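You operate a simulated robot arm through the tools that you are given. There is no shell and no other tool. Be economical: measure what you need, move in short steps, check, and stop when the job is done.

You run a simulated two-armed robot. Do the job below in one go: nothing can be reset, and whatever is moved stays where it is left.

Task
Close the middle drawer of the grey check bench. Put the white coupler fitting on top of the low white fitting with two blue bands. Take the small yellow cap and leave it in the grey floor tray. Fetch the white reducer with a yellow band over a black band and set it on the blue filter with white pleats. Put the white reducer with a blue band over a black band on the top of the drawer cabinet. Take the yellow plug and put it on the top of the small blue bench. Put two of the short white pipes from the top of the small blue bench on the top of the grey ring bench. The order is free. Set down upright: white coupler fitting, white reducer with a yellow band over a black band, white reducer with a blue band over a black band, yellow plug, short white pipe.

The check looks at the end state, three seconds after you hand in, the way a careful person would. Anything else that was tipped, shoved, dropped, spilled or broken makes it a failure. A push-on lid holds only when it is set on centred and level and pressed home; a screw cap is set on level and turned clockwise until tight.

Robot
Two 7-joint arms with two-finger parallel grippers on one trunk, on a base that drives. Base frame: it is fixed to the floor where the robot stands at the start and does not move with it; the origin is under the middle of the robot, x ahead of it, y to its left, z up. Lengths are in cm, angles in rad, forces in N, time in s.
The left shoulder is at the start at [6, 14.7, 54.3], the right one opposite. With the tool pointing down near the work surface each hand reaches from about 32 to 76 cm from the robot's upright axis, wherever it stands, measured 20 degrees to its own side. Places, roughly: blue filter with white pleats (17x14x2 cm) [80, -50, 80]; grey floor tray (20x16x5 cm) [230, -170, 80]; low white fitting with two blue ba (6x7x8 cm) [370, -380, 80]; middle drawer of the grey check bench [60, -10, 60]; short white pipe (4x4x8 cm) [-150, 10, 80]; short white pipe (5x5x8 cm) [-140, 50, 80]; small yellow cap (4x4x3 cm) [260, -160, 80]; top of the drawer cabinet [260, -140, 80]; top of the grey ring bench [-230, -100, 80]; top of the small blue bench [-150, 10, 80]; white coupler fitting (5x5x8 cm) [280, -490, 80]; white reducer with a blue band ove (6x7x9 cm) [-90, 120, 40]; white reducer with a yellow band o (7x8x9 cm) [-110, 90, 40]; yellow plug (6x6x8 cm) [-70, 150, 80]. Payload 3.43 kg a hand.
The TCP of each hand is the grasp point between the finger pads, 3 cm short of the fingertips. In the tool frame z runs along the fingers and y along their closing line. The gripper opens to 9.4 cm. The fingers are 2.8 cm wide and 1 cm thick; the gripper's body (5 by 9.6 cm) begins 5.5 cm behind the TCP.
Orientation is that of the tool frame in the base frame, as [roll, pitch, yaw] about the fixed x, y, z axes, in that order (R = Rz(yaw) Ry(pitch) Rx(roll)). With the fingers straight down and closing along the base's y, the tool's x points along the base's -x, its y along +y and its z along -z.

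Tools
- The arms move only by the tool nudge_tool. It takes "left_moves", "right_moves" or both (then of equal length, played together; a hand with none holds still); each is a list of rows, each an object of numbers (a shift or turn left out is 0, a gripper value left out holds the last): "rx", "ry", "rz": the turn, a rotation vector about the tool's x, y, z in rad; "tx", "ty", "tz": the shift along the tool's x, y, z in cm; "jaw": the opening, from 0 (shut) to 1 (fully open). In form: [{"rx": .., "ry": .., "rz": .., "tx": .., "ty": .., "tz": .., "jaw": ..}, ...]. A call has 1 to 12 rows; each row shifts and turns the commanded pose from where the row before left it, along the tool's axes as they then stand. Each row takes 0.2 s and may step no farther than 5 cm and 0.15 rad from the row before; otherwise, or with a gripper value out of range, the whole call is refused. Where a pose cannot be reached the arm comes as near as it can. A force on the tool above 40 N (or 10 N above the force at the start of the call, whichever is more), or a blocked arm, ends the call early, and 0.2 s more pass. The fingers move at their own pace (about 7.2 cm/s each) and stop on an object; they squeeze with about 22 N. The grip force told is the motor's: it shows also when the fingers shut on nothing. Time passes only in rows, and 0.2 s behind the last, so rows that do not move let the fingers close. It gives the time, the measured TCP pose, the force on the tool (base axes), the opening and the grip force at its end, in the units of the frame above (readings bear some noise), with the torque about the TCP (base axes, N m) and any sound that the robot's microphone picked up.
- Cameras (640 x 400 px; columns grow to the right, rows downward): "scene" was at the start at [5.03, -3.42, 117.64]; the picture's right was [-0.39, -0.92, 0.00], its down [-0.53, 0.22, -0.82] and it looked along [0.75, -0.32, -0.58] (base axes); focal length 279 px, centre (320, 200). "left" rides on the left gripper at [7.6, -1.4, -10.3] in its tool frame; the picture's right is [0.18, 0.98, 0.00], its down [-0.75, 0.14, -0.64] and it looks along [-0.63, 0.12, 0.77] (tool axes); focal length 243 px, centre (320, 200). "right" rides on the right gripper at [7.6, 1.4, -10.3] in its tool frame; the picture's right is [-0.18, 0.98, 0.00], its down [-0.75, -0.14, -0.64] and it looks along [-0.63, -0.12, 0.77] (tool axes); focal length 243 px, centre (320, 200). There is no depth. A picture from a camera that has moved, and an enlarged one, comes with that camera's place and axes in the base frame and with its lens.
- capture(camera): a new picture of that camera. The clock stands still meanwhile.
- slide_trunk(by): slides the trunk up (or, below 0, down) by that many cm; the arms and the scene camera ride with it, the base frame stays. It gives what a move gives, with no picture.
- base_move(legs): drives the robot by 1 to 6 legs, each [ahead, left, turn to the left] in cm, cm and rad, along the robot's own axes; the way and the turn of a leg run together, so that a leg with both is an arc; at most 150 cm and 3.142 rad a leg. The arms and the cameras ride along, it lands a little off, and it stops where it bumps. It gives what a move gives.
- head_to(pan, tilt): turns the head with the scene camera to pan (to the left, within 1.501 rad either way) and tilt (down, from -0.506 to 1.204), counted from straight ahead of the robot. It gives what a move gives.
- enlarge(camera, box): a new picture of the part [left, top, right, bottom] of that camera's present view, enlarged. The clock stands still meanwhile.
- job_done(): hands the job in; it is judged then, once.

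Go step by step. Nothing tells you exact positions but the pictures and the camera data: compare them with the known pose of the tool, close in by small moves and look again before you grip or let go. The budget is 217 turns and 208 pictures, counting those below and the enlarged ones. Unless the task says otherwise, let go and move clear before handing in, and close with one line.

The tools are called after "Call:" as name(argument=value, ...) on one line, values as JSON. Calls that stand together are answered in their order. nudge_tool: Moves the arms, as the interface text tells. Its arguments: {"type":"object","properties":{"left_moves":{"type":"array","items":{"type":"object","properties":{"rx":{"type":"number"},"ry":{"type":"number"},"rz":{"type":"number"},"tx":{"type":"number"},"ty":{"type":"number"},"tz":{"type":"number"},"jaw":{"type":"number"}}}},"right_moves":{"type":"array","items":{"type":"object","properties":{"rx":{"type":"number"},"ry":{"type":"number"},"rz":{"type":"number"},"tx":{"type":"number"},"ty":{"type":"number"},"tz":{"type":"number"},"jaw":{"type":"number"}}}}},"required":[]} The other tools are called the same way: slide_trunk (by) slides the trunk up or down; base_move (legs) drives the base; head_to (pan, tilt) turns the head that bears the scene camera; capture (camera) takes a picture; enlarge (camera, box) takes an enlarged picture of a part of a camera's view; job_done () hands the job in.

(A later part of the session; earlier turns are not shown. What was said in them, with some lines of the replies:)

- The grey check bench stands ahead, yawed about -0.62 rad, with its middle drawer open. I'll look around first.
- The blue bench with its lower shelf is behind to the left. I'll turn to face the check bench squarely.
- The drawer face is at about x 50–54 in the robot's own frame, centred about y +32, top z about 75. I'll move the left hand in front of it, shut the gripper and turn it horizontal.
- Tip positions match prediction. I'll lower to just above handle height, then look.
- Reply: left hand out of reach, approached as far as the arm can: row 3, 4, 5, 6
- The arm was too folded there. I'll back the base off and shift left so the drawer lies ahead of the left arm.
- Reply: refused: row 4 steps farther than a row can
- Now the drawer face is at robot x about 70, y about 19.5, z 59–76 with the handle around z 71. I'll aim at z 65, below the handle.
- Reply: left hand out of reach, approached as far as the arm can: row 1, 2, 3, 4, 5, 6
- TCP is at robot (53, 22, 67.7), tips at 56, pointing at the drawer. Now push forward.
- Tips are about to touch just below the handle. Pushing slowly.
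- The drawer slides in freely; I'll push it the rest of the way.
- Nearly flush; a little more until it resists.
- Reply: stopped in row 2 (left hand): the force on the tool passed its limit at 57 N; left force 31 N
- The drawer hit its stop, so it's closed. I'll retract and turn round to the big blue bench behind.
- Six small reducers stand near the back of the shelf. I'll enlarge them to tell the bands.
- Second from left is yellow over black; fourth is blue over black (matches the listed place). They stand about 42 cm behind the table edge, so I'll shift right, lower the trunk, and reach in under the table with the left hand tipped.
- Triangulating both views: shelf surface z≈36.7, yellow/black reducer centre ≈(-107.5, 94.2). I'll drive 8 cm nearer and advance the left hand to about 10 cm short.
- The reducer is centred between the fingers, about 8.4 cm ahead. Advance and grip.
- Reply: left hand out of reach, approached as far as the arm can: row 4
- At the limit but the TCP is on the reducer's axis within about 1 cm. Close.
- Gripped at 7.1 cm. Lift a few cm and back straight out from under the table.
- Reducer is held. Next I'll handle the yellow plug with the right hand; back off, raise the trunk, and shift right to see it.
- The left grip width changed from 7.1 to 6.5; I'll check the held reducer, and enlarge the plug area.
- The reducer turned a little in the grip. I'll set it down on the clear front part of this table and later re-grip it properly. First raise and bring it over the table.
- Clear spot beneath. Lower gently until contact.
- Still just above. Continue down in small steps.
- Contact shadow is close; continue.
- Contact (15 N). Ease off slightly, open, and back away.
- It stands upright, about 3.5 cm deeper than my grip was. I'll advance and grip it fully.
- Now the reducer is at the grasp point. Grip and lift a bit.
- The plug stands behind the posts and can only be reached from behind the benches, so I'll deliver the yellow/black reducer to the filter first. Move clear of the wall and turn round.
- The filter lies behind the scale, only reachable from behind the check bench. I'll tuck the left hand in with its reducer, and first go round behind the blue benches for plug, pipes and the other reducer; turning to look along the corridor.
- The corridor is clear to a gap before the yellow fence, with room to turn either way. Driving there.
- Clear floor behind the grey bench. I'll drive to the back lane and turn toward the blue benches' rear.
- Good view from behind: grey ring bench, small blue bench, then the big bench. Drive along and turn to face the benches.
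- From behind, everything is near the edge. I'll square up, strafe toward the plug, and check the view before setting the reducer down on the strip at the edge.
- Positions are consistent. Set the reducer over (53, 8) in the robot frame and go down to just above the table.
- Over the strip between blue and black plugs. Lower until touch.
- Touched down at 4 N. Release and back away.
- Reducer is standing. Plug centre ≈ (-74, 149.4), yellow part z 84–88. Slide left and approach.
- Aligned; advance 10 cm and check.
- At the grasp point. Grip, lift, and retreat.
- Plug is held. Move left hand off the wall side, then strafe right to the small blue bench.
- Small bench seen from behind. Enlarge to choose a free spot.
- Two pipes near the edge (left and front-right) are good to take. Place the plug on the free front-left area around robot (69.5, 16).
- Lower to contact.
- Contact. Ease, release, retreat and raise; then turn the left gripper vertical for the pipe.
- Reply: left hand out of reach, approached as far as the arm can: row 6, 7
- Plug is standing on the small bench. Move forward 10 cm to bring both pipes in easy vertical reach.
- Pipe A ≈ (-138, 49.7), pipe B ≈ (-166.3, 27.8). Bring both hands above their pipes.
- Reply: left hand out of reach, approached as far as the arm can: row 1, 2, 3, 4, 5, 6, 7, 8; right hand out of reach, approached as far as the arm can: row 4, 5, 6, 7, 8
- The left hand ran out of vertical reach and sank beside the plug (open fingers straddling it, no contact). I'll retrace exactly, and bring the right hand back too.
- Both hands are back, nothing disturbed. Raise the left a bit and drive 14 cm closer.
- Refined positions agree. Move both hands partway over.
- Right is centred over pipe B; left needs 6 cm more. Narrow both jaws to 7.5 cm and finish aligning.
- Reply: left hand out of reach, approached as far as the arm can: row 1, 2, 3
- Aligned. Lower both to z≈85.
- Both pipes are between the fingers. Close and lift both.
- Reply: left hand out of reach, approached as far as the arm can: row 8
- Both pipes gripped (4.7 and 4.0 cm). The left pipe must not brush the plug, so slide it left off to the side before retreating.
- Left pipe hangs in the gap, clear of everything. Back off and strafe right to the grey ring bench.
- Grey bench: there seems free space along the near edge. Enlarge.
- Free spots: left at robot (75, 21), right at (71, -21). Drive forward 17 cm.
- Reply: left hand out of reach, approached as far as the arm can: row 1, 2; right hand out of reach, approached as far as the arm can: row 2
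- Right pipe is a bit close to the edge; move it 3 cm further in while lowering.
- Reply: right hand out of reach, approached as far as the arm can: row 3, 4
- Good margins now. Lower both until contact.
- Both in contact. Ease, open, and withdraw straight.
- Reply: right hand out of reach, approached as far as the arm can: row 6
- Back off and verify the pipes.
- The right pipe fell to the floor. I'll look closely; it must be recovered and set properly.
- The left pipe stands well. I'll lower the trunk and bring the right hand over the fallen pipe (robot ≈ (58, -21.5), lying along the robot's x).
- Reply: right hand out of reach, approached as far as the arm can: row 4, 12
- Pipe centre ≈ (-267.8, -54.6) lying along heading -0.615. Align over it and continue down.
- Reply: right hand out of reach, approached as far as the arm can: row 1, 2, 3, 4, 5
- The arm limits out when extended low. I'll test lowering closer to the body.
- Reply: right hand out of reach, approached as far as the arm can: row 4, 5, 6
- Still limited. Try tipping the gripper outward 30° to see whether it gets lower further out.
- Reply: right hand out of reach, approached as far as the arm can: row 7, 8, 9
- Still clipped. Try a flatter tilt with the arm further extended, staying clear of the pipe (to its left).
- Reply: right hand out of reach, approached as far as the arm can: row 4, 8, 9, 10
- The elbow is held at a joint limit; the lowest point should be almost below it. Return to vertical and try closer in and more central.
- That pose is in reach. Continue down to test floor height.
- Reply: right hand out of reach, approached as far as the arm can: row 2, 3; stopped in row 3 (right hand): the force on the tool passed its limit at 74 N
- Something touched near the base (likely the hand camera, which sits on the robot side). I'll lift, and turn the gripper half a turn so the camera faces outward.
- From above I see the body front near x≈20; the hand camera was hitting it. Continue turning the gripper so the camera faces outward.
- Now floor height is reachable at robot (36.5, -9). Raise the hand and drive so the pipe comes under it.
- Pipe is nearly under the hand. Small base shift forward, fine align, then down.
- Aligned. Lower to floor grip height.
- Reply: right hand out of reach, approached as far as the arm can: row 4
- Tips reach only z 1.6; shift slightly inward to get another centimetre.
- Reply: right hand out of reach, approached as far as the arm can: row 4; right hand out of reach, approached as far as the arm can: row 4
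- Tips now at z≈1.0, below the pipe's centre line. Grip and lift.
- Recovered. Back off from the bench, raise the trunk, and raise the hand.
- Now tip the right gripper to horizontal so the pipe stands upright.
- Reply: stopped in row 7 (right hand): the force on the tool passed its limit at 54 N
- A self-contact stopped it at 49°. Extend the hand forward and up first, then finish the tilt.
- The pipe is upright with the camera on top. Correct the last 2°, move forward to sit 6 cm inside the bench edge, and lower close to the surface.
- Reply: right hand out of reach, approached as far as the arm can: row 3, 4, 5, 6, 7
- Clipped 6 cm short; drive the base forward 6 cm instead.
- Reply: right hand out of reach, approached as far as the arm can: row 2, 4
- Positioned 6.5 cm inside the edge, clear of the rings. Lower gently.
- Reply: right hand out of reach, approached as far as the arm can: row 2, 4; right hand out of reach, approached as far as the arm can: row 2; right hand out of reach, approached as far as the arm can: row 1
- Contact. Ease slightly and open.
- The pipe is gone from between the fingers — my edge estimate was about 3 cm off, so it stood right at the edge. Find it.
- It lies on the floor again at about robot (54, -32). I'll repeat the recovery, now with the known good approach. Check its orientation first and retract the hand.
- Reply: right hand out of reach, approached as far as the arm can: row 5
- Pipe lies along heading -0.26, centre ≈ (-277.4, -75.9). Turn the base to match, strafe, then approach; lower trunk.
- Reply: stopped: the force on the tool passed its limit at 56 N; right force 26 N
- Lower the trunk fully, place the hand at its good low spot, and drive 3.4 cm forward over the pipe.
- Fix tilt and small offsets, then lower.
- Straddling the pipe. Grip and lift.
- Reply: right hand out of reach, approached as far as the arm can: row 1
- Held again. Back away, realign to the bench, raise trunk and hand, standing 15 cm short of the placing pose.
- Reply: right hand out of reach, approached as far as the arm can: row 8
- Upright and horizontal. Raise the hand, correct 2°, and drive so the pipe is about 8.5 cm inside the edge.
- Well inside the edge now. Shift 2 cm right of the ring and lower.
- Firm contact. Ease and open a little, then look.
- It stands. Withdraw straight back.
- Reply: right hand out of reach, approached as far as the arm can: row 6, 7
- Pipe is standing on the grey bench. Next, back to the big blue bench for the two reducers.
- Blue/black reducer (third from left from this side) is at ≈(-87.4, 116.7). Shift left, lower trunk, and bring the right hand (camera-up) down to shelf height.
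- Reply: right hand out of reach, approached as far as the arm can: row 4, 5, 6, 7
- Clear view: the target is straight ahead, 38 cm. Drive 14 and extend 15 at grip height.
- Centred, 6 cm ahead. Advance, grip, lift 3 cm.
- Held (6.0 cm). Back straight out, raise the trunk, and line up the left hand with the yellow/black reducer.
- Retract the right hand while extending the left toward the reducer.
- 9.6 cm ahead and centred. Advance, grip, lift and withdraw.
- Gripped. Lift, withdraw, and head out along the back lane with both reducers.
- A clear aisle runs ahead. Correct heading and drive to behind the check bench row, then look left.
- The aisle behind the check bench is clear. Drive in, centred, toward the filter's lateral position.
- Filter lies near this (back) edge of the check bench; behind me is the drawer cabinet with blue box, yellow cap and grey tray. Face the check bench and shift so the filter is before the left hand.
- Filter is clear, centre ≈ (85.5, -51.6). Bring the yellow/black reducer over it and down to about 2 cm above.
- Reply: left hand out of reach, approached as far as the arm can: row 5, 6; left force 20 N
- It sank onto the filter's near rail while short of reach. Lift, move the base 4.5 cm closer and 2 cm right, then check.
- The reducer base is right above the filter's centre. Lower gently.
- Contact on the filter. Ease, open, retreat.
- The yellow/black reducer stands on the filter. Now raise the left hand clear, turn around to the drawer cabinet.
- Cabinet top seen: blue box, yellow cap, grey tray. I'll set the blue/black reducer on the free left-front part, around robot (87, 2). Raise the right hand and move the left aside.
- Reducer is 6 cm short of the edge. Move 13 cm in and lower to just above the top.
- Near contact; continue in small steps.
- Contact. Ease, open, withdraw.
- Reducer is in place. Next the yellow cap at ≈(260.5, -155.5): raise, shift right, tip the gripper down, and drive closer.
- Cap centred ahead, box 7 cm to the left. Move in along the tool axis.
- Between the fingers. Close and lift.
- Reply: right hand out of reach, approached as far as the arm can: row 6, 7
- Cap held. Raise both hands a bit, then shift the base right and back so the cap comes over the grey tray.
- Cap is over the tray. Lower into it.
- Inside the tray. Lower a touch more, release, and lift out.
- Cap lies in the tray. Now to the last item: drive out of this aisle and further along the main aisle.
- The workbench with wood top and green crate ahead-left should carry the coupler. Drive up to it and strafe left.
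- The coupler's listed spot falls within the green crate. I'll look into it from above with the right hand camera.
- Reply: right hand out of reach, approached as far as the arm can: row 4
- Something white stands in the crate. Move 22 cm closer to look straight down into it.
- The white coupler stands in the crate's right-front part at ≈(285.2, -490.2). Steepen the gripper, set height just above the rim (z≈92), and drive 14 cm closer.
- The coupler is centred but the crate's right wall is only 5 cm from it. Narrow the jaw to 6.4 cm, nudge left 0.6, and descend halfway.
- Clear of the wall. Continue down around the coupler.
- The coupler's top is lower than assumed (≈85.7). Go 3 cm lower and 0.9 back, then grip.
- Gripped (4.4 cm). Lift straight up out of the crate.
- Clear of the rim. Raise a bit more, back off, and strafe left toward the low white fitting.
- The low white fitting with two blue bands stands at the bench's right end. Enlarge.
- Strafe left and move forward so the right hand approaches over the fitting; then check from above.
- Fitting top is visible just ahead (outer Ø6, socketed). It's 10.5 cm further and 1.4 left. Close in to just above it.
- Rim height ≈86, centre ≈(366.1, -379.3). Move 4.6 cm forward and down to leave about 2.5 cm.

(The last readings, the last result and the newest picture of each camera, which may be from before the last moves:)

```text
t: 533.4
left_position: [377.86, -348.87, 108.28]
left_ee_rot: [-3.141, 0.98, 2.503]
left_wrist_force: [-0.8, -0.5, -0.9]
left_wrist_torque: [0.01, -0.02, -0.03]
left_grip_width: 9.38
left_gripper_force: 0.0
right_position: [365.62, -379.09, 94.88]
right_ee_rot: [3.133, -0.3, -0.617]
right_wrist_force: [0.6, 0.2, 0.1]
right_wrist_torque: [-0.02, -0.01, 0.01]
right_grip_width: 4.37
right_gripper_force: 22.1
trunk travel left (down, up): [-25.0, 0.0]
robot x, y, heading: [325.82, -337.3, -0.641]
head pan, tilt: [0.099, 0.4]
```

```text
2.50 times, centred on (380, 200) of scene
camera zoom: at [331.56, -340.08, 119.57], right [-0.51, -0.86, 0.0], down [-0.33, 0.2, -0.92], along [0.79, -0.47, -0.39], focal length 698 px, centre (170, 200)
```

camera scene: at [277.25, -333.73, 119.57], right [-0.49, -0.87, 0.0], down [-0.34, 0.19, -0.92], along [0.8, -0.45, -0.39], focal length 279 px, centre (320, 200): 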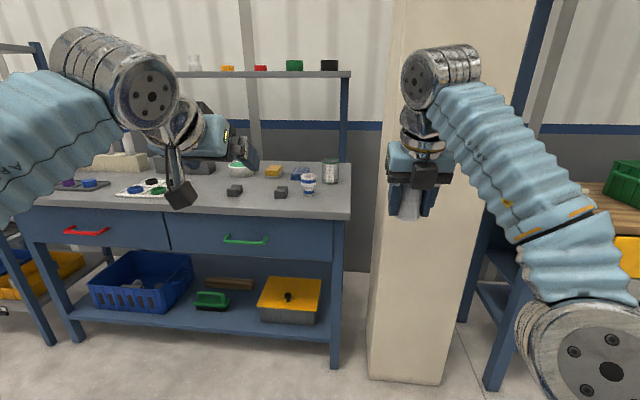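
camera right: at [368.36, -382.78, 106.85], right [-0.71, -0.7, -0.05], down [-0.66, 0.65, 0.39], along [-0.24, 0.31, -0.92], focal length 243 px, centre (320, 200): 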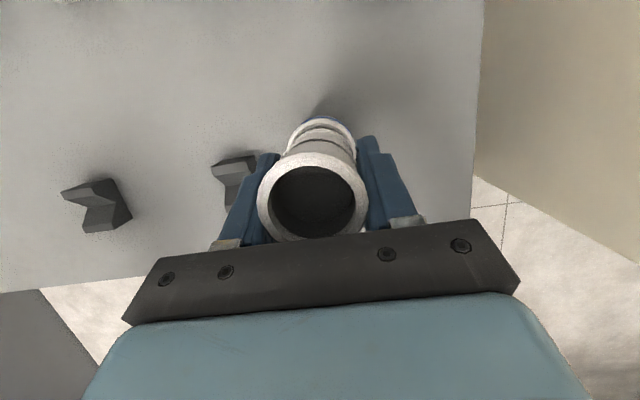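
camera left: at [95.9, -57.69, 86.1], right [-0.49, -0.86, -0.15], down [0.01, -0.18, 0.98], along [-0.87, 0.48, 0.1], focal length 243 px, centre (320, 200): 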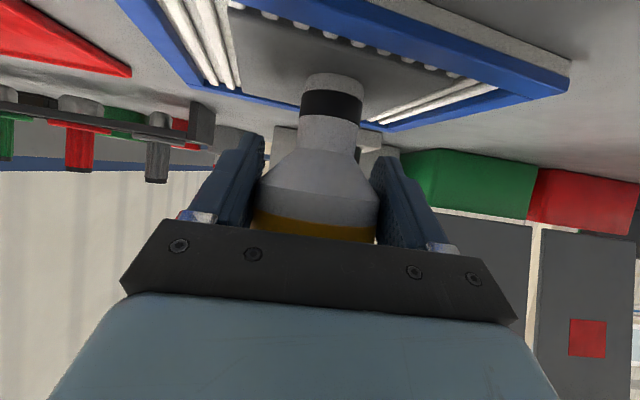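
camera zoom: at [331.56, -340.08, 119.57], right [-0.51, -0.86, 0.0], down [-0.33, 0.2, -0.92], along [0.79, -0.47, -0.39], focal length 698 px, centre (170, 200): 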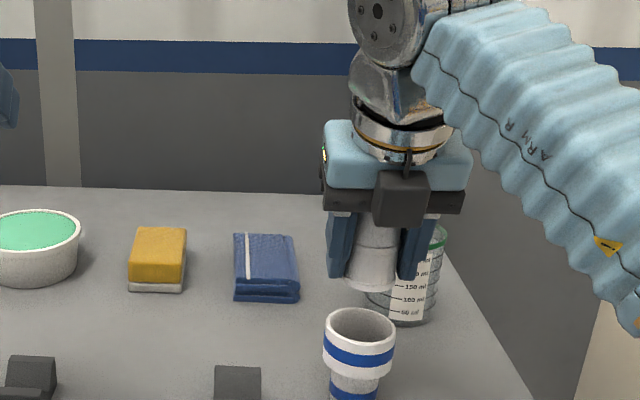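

Alignment looks good in both views. Lower slowly watching force.

Call:
nudge_tool(right_moves=[{"tz": 0.48, "tx": -0.15}, {"tz": 0.48, "tx": -0.15}, {"tz": 0.48, "tx": -0.15}, {"tz": 0.29, "tx": -0.09}])

Call:
nudge_tool(right_moves=[{"tz": 0.24, "tx": -0.07}, {"tz": 0.24, "tx": -0.07}, {"tz": 0.24, "tx": -0.07}])

Call:
enlarge(camera="scene", box=[320, 160, 440, 256])

```text
t: 534.4
left_position: [377.78, -348.87, 108.18]
left_ee_rot: [-3.141, 0.981, 2.502]
left_wrist_force: [0.0, 0.8, 0.1]
left_wrist_torque: [0.0, 0.0, -0.02]
left_grip_width: 9.39
left_gripper_force: 0.1
right_position: [365.58, -379.2, 93.07]
right_ee_rot: [3.131, -0.301, -0.619]
right_wrist_force: [0.5, 0.7, -0.3]
right_wrist_torque: [0.01, -0.02, 0.01]
right_grip_width: 4.41
right_gripper_force: 22.0
trunk travel left (down, up): [-25.0, 0.0]
robot x, y, heading: [326.46, -337.57, -0.636]
head pan, tilt: [0.099, 0.4]
```

```text
t: 535.2
left_position: [377.98, -348.85, 108.2]
left_ee_rot: [-3.14, 0.98, 2.502]
left_wrist_force: [0.8, 0.9, 1.0]
left_wrist_torque: [0.01, 0.0, 0.02]
left_grip_width: 9.4
left_gripper_force: 0.1
right_position: [365.54, -379.11, 92.41]
right_ee_rot: [3.135, -0.3, -0.619]
right_wrist_force: [0.4, 1.1, 0.7]
right_wrist_torque: [-0.01, 0.0, 0.04]
right_grip_width: 4.42
right_gripper_force: 21.9
trunk travel left (down, up): [-25.0, 0.0]
robot x, y, heading: [325.81, -337.18, -0.637]
head pan, tilt: [0.099, 0.4]
```

```text
4.17 times, centred on (380, 208) of scene
camera zoom: at [331.57, -340.09, 119.57], right [-0.51, -0.86, 0.0], down [-0.33, 0.2, -0.92], along [0.79, -0.47, -0.39], focal length 1164 px, centre (70, 167)
```

zoom: 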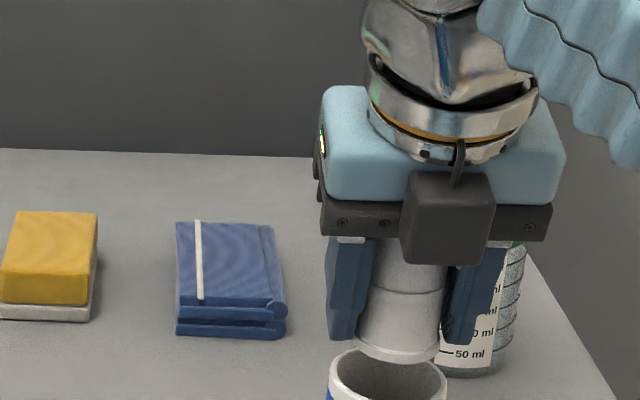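

Gap about 1.3 cm, coupler ≈0.3 cm right of centre. Shift left 0.3 and keep lowering.

Call:
nudge_tool(right_moves=[{"ty": -0.3}, {"tz": 0.29, "tx": -0.09}, {"tz": 0.29, "tx": -0.09}, {"tz": 0.29, "tx": -0.09}])

Call:
enlarge(camera="scene", box=[340, 190, 430, 262])

```text
t: 536.2
left_position: [377.78, -348.89, 108.17]
left_ee_rot: [3.141, 0.981, 2.502]
left_wrist_force: [-0.6, 0.1, -0.1]
left_wrist_torque: [0.01, 0.01, 0.0]
left_grip_width: 9.38
left_gripper_force: 0.0
right_position: [365.77, -378.91, 91.33]
right_ee_rot: [3.133, -0.303, -0.617]
right_wrist_force: [-0.4, 1.5, 0.9]
right_wrist_torque: [-0.01, 0.02, -0.02]
right_grip_width: 4.44
right_gripper_force: 21.7
trunk travel left (down, up): [-25.0, 0.0]
robot x, y, heading: [326.05, -336.78, -0.635]
head pan, tilt: [0.099, 0.4]
```

```text
5.56 times, centred on (385, 226) of scene
camera zoom: at [331.57, -340.09, 119.57], right [-0.51, -0.86, 0.0], down [-0.33, 0.2, -0.92], along [0.79, -0.47, -0.39], focal length 1551 px, centre (-41, 56)
```

zoom: 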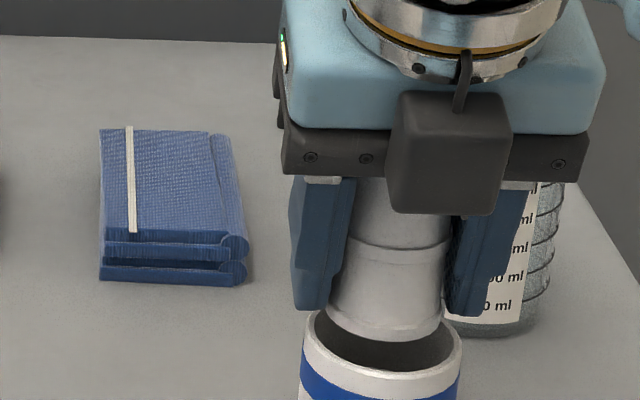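

Fits laterally (socket inner ≈5.1, coupler ≈4.3). Check fore-aft alignment with the hand camera.

Call:
enlarge(camera="right", box=[220, 80, 420, 240])

```text
2.50 times, centred on (320, 160) of right
camera zoom: at [368.53, -382.56, 103.44], right [-0.71, -0.7, -0.05], down [-0.66, 0.65, 0.39], along [-0.24, 0.31, -0.92], focal length 606 px, centre (320, 300)
```

zoom: 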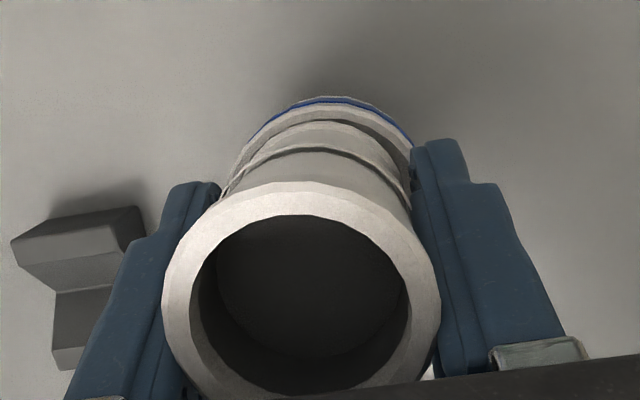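

Coupler is ≈0.3 cm too far forward. Correct and lower into the socket.

Call:
nudge_tool(right_moves=[{"tx": -0.29, "tz": -0.09, "ty": 0.1}, {"tz": 0.24, "tx": -0.07}, {"tz": 0.24, "tx": -0.07}, {"tz": 0.24, "tx": -0.07}, {"tz": 0.24, "tx": -0.07}])

Call:
enlarge(camera="scene", box=[340, 190, 430, 262])

```text
t: 537.4
left_position: [378.0, -348.74, 108.18]
left_ee_rot: [-3.141, 0.982, 2.503]
left_wrist_force: [-0.3, -0.3, 0.8]
left_wrist_torque: [0.02, 0.02, -0.02]
left_grip_width: 9.42
left_gripper_force: 0.1
right_position: [365.55, -378.69, 90.66]
right_ee_rot: [3.134, -0.305, -0.617]
right_wrist_force: [0.3, 0.8, 12.1]
right_wrist_torque: [0.25, -0.12, -0.01]
right_grip_width: 4.44
right_gripper_force: 21.8
trunk travel left (down, up): [-25.0, 0.0]
robot x, y, heading: [325.81, -337.28, -0.635]
head pan, tilt: [0.099, 0.4]
```

```text
5.56 times, centred on (385, 226) of scene
camera zoom: at [331.52, -340.02, 119.6], right [-0.51, -0.86, 0.0], down [-0.33, 0.2, -0.92], along [0.79, -0.47, -0.39], focal length 1551 px, centre (-41, 56)
```

zoom: 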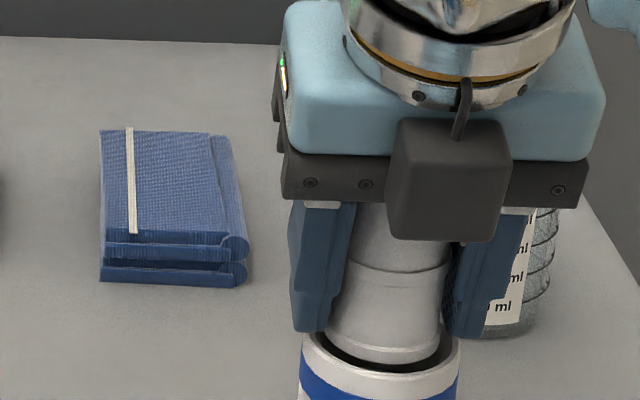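

Contact on the left rim; the gap is on the right. Lift slightly, shift right 0.3, lower again.

Call:
nudge_tool(right_moves=[{"tz": -0.24, "tx": 0.07}, {"ty": 0.3}, {"tz": 0.24, "tx": -0.07}, {"tz": 0.19, "tx": -0.06}, {"tz": 0.19, "tx": -0.06}])

Call:
enlarge(camera="scene", box=[340, 190, 430, 262])

```text
t: 538.6
left_position: [377.87, -348.82, 108.08]
left_ee_rot: [-3.141, 0.981, 2.504]
left_wrist_force: [0.5, -0.2, -0.7]
left_wrist_torque: [0.01, 0.01, -0.02]
left_grip_width: 9.42
left_gripper_force: 0.1
right_position: [365.18, -378.85, 90.76]
right_ee_rot: [3.136, -0.313, -0.619]
right_wrist_force: [0.1, -1.2, 16.1]
right_wrist_torque: [-0.08, 0.07, 0.0]
right_grip_width: 4.42
right_gripper_force: 21.9
trunk travel left (down, up): [-25.0, 0.0]
robot x, y, heading: [326.57, -337.03, -0.642]
head pan, tilt: [0.099, 0.4]
stopped in row 5 (right hand): the force on the tool passed its limit at 41 N (the readings are from after the stop); the commanded pose is now the measured one
```

```text
5.56 times, centred on (385, 226) of scene
camera zoom: at [331.48, -340.02, 119.56], right [-0.51, -0.86, 0.0], down [-0.33, 0.2, -0.92], along [0.79, -0.47, -0.39], focal length 1551 px, centre (-41, 56)
```

zoom: 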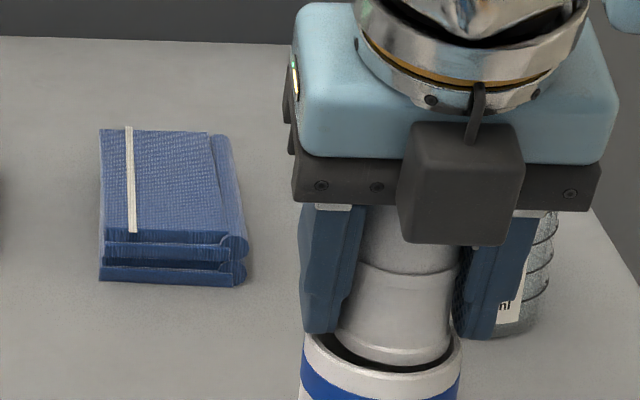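

It's now slightly too far right. Re-centre by 0.25, touch down lightly.

Call:
nudge_tool(right_moves=[{"tz": -0.29, "tx": 0.09}, {"ty": -0.22}, {"tz": 0.15, "tx": -0.05}, {"tz": 0.15, "tx": -0.05}])

Call:
enlarge(camera="right", box=[220, 80, 420, 240])

```text
t: 539.6
left_position: [377.69, -348.76, 108.31]
left_ee_rot: [-3.141, 0.981, 2.504]
left_wrist_force: [-0.3, 1.1, -0.4]
left_wrist_torque: [0.01, 0.0, 0.01]
left_grip_width: 9.4
left_gripper_force: 0.1
right_position: [365.16, -378.69, 90.66]
right_ee_rot: [3.137, -0.313, -0.623]
right_wrist_force: [-3.9, -5.7, 22.9]
right_wrist_torque: [-0.44, 0.43, 0.03]
right_grip_width: 4.45
right_gripper_force: 21.5
trunk travel left (down, up): [-25.0, 0.0]
robot x, y, heading: [326.38, -337.09, -0.641]
head pan, tilt: [0.099, 0.4]
```

```text
2.50 times, centred on (320, 160) of right
camera zoom: at [367.85, -382.41, 102.77], right [-0.72, -0.7, -0.05], down [-0.66, 0.65, 0.38], along [-0.23, 0.3, -0.92], focal length 606 px, centre (320, 300)
```

zoom: 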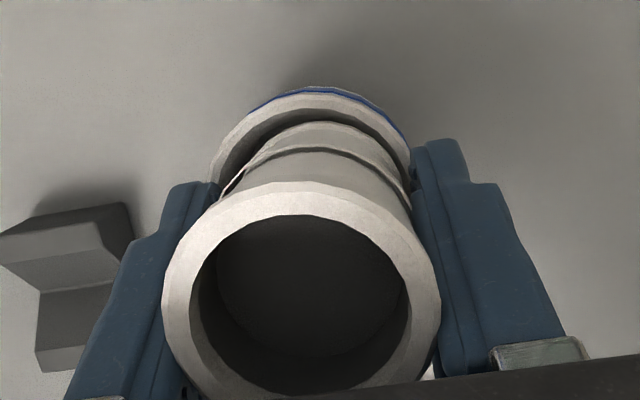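

The coupler still sits right of centre by ≈0.35 cm (right-side rim contact). Correct left and lower again.

Call:
nudge_tool(right_moves=[{"tz": -0.38, "tx": 0.12}, {"ty": -0.36}, {"tz": 0.24, "tx": -0.07}, {"tz": 0.24, "tx": -0.07}, {"tz": 0.19, "tx": -0.06}])

Call:
enlarge(camera="right", box=[220, 80, 420, 240])

```text
t: 540.9
left_position: [377.73, -348.81, 108.21]
left_ee_rot: [3.141, 0.981, 2.501]
left_wrist_force: [0.0, 0.1, 0.0]
left_wrist_torque: [0.0, -0.02, -0.01]
left_grip_width: 9.4
left_gripper_force: 0.1
right_position: [365.45, -378.42, 90.68]
right_ee_rot: [3.14, -0.324, -0.621]
right_wrist_force: [0.5, -1.3, 16.0]
right_wrist_torque: [-0.06, 0.04, 0.01]
right_grip_width: 4.42
right_gripper_force: 22.1
trunk travel left (down, up): [-25.0, 0.0]
robot x, y, heading: [325.98, -336.95, -0.639]
head pan, tilt: [0.099, 0.4]
stopped in row 5 (right hand): the force on the tool passed its limit at 42 N (the readings are from after the stop); the commanded pose is now the measured one
```

```text
2.50 times, centred on (320, 160) of right
camera zoom: at [368.01, -382.0, 102.82], right [-0.72, -0.7, -0.06], down [-0.66, 0.65, 0.37], along [-0.22, 0.3, -0.93], focal length 606 px, centre (320, 300)
```

zoom: 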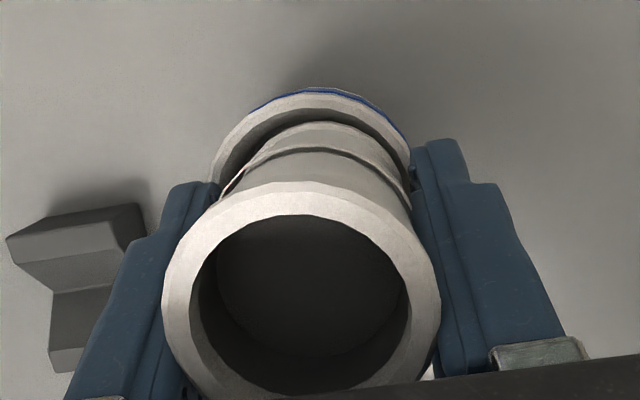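

The fitting followed the hand, so the coupler is already seated inside its socket, with centred force. Ease, open, and withdraw upward.

Call:
nudge_tool(right_moves=[{"tz": -0.1, "tx": 0.03}, {"jaw": 0.6}, {}, {}, {"tz": -1.5, "tx": 0.4}, {"tz": -2.5, "tx": 0.5}])

Call:
capture(camera="right")

```text
t: 542.2
left_position: [377.81, -348.96, 108.29]
left_ee_rot: [3.141, 0.981, 2.503]
left_wrist_force: [0.5, -0.6, 1.0]
left_wrist_torque: [0.0, 0.0, -0.02]
left_grip_width: 9.4
left_gripper_force: 0.1
right_position: [365.2, -378.41, 94.68]
right_ee_rot: [3.139, -0.317, -0.619]
right_wrist_force: [-0.2, 0.2, 0.2]
right_wrist_torque: [0.01, -0.01, 0.0]
right_grip_width: 5.64
right_gripper_force: 0.1
trunk travel left (down, up): [-25.0, 0.0]
robot x, y, heading: [325.94, -337.38, -0.635]
head pan, tilt: [0.099, 0.4]
```

```text
16 pictures are left
camera right: at [367.82, -381.95, 106.68], right [-0.71, -0.7, -0.05], down [-0.66, 0.65, 0.38], along [-0.23, 0.3, -0.93], focal length 243 px, centre (320, 200)
```

right: 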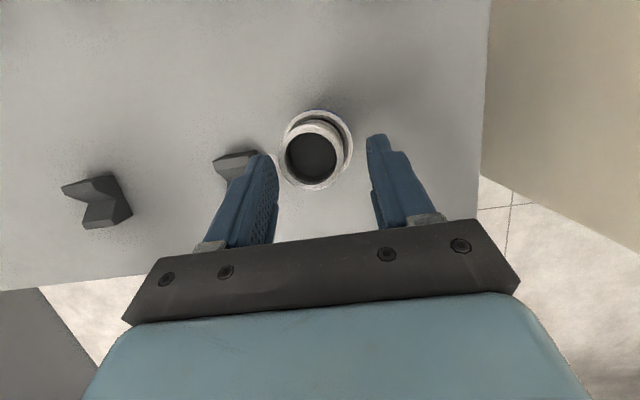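

It stands. Continue up and then back away; verify.

Call:
nudge_tool(right_moves=[{"tz": -1.9, "tx": 0.6}, {"tz": -1.9, "tx": 0.4}])

Call:
base_move(legs=[[-30, 0, 0]])

Call:
capture(camera="scene")

```text
t: 542.9
left_position: [378.01, -348.84, 108.19]
left_ee_rot: [-3.14, 0.98, 2.501]
left_wrist_force: [-0.9, -0.3, -0.2]
left_wrist_torque: [-0.02, 0.0, -0.02]
left_grip_width: 9.43
left_gripper_force: 0.1
right_position: [364.98, -378.02, 98.46]
right_ee_rot: [3.138, -0.316, -0.622]
right_wrist_force: [-0.2, -0.9, 0.2]
right_wrist_torque: [0.0, -0.01, 0.01]
right_grip_width: 5.63
right_gripper_force: 0.1
trunk travel left (down, up): [-25.0, 0.0]
robot x, y, heading: [325.96, -337.21, -0.637]
head pan, tilt: [0.099, 0.4]
```

```text
t: 544.9
left_position: [354.39, -331.47, 108.18]
left_ee_rot: [-3.142, 0.98, 2.503]
left_wrist_force: [-0.6, 0.6, 0.1]
left_wrist_torque: [0.03, -0.01, 0.02]
left_grip_width: 9.4
left_gripper_force: 0.0
right_position: [341.52, -360.58, 98.61]
right_ee_rot: [3.138, -0.316, -0.62]
right_wrist_force: [0.0, 0.1, -0.1]
right_wrist_torque: [0.01, -0.01, -0.03]
right_grip_width: 5.62
right_gripper_force: 0.0
trunk travel left (down, up): [-25.0, 0.0]
robot x, y, heading: [302.75, -319.53, -0.642]
head pan, tilt: [0.099, 0.4]
```

```text
15 pictures are left
camera scene: at [308.09, -322.63, 119.57], right [-0.51, -0.86, 0.0], down [-0.33, 0.2, -0.92], along [0.79, -0.47, -0.39], focal length 279 px, centre (320, 200)
```

scene: 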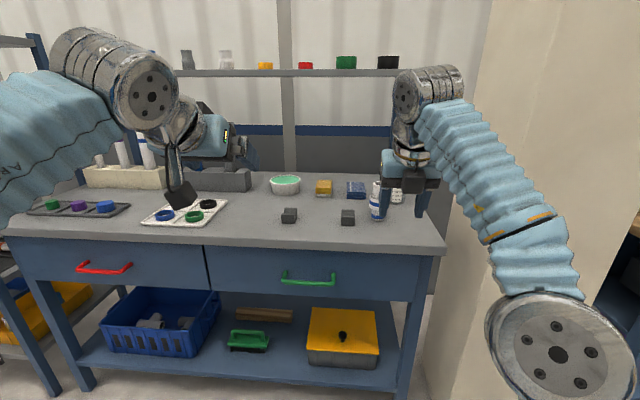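

Call:
enlarge(camera="scene", box=[335, 165, 425, 235])

```text
5.71 times, centred on (380, 200) of scene
camera zoom: at [308.09, -322.63, 119.57], right [-0.51, -0.86, 0.0], down [-0.33, 0.2, -0.92], along [0.79, -0.47, -0.39], focal length 1596 px, centre (-23, 200)
```

zoom: 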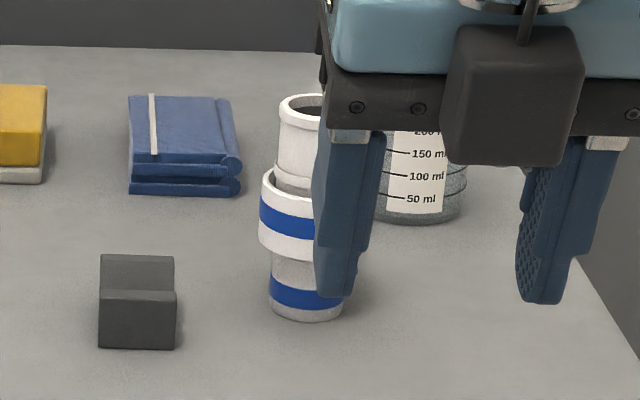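

The coupler stands upright in the low fitting and both hands are clear of everything. Every part of the job has been done and seen in place, so I'm handing in.

Call:
job_done()

```text
The job is handed in.
```

All seven tasks are done and I have handed the job in. One short white pipe fell to the floor twice before I set it upright on the grey ring bench, and the low white fitting slid about half a centimetre as the coupler went in.
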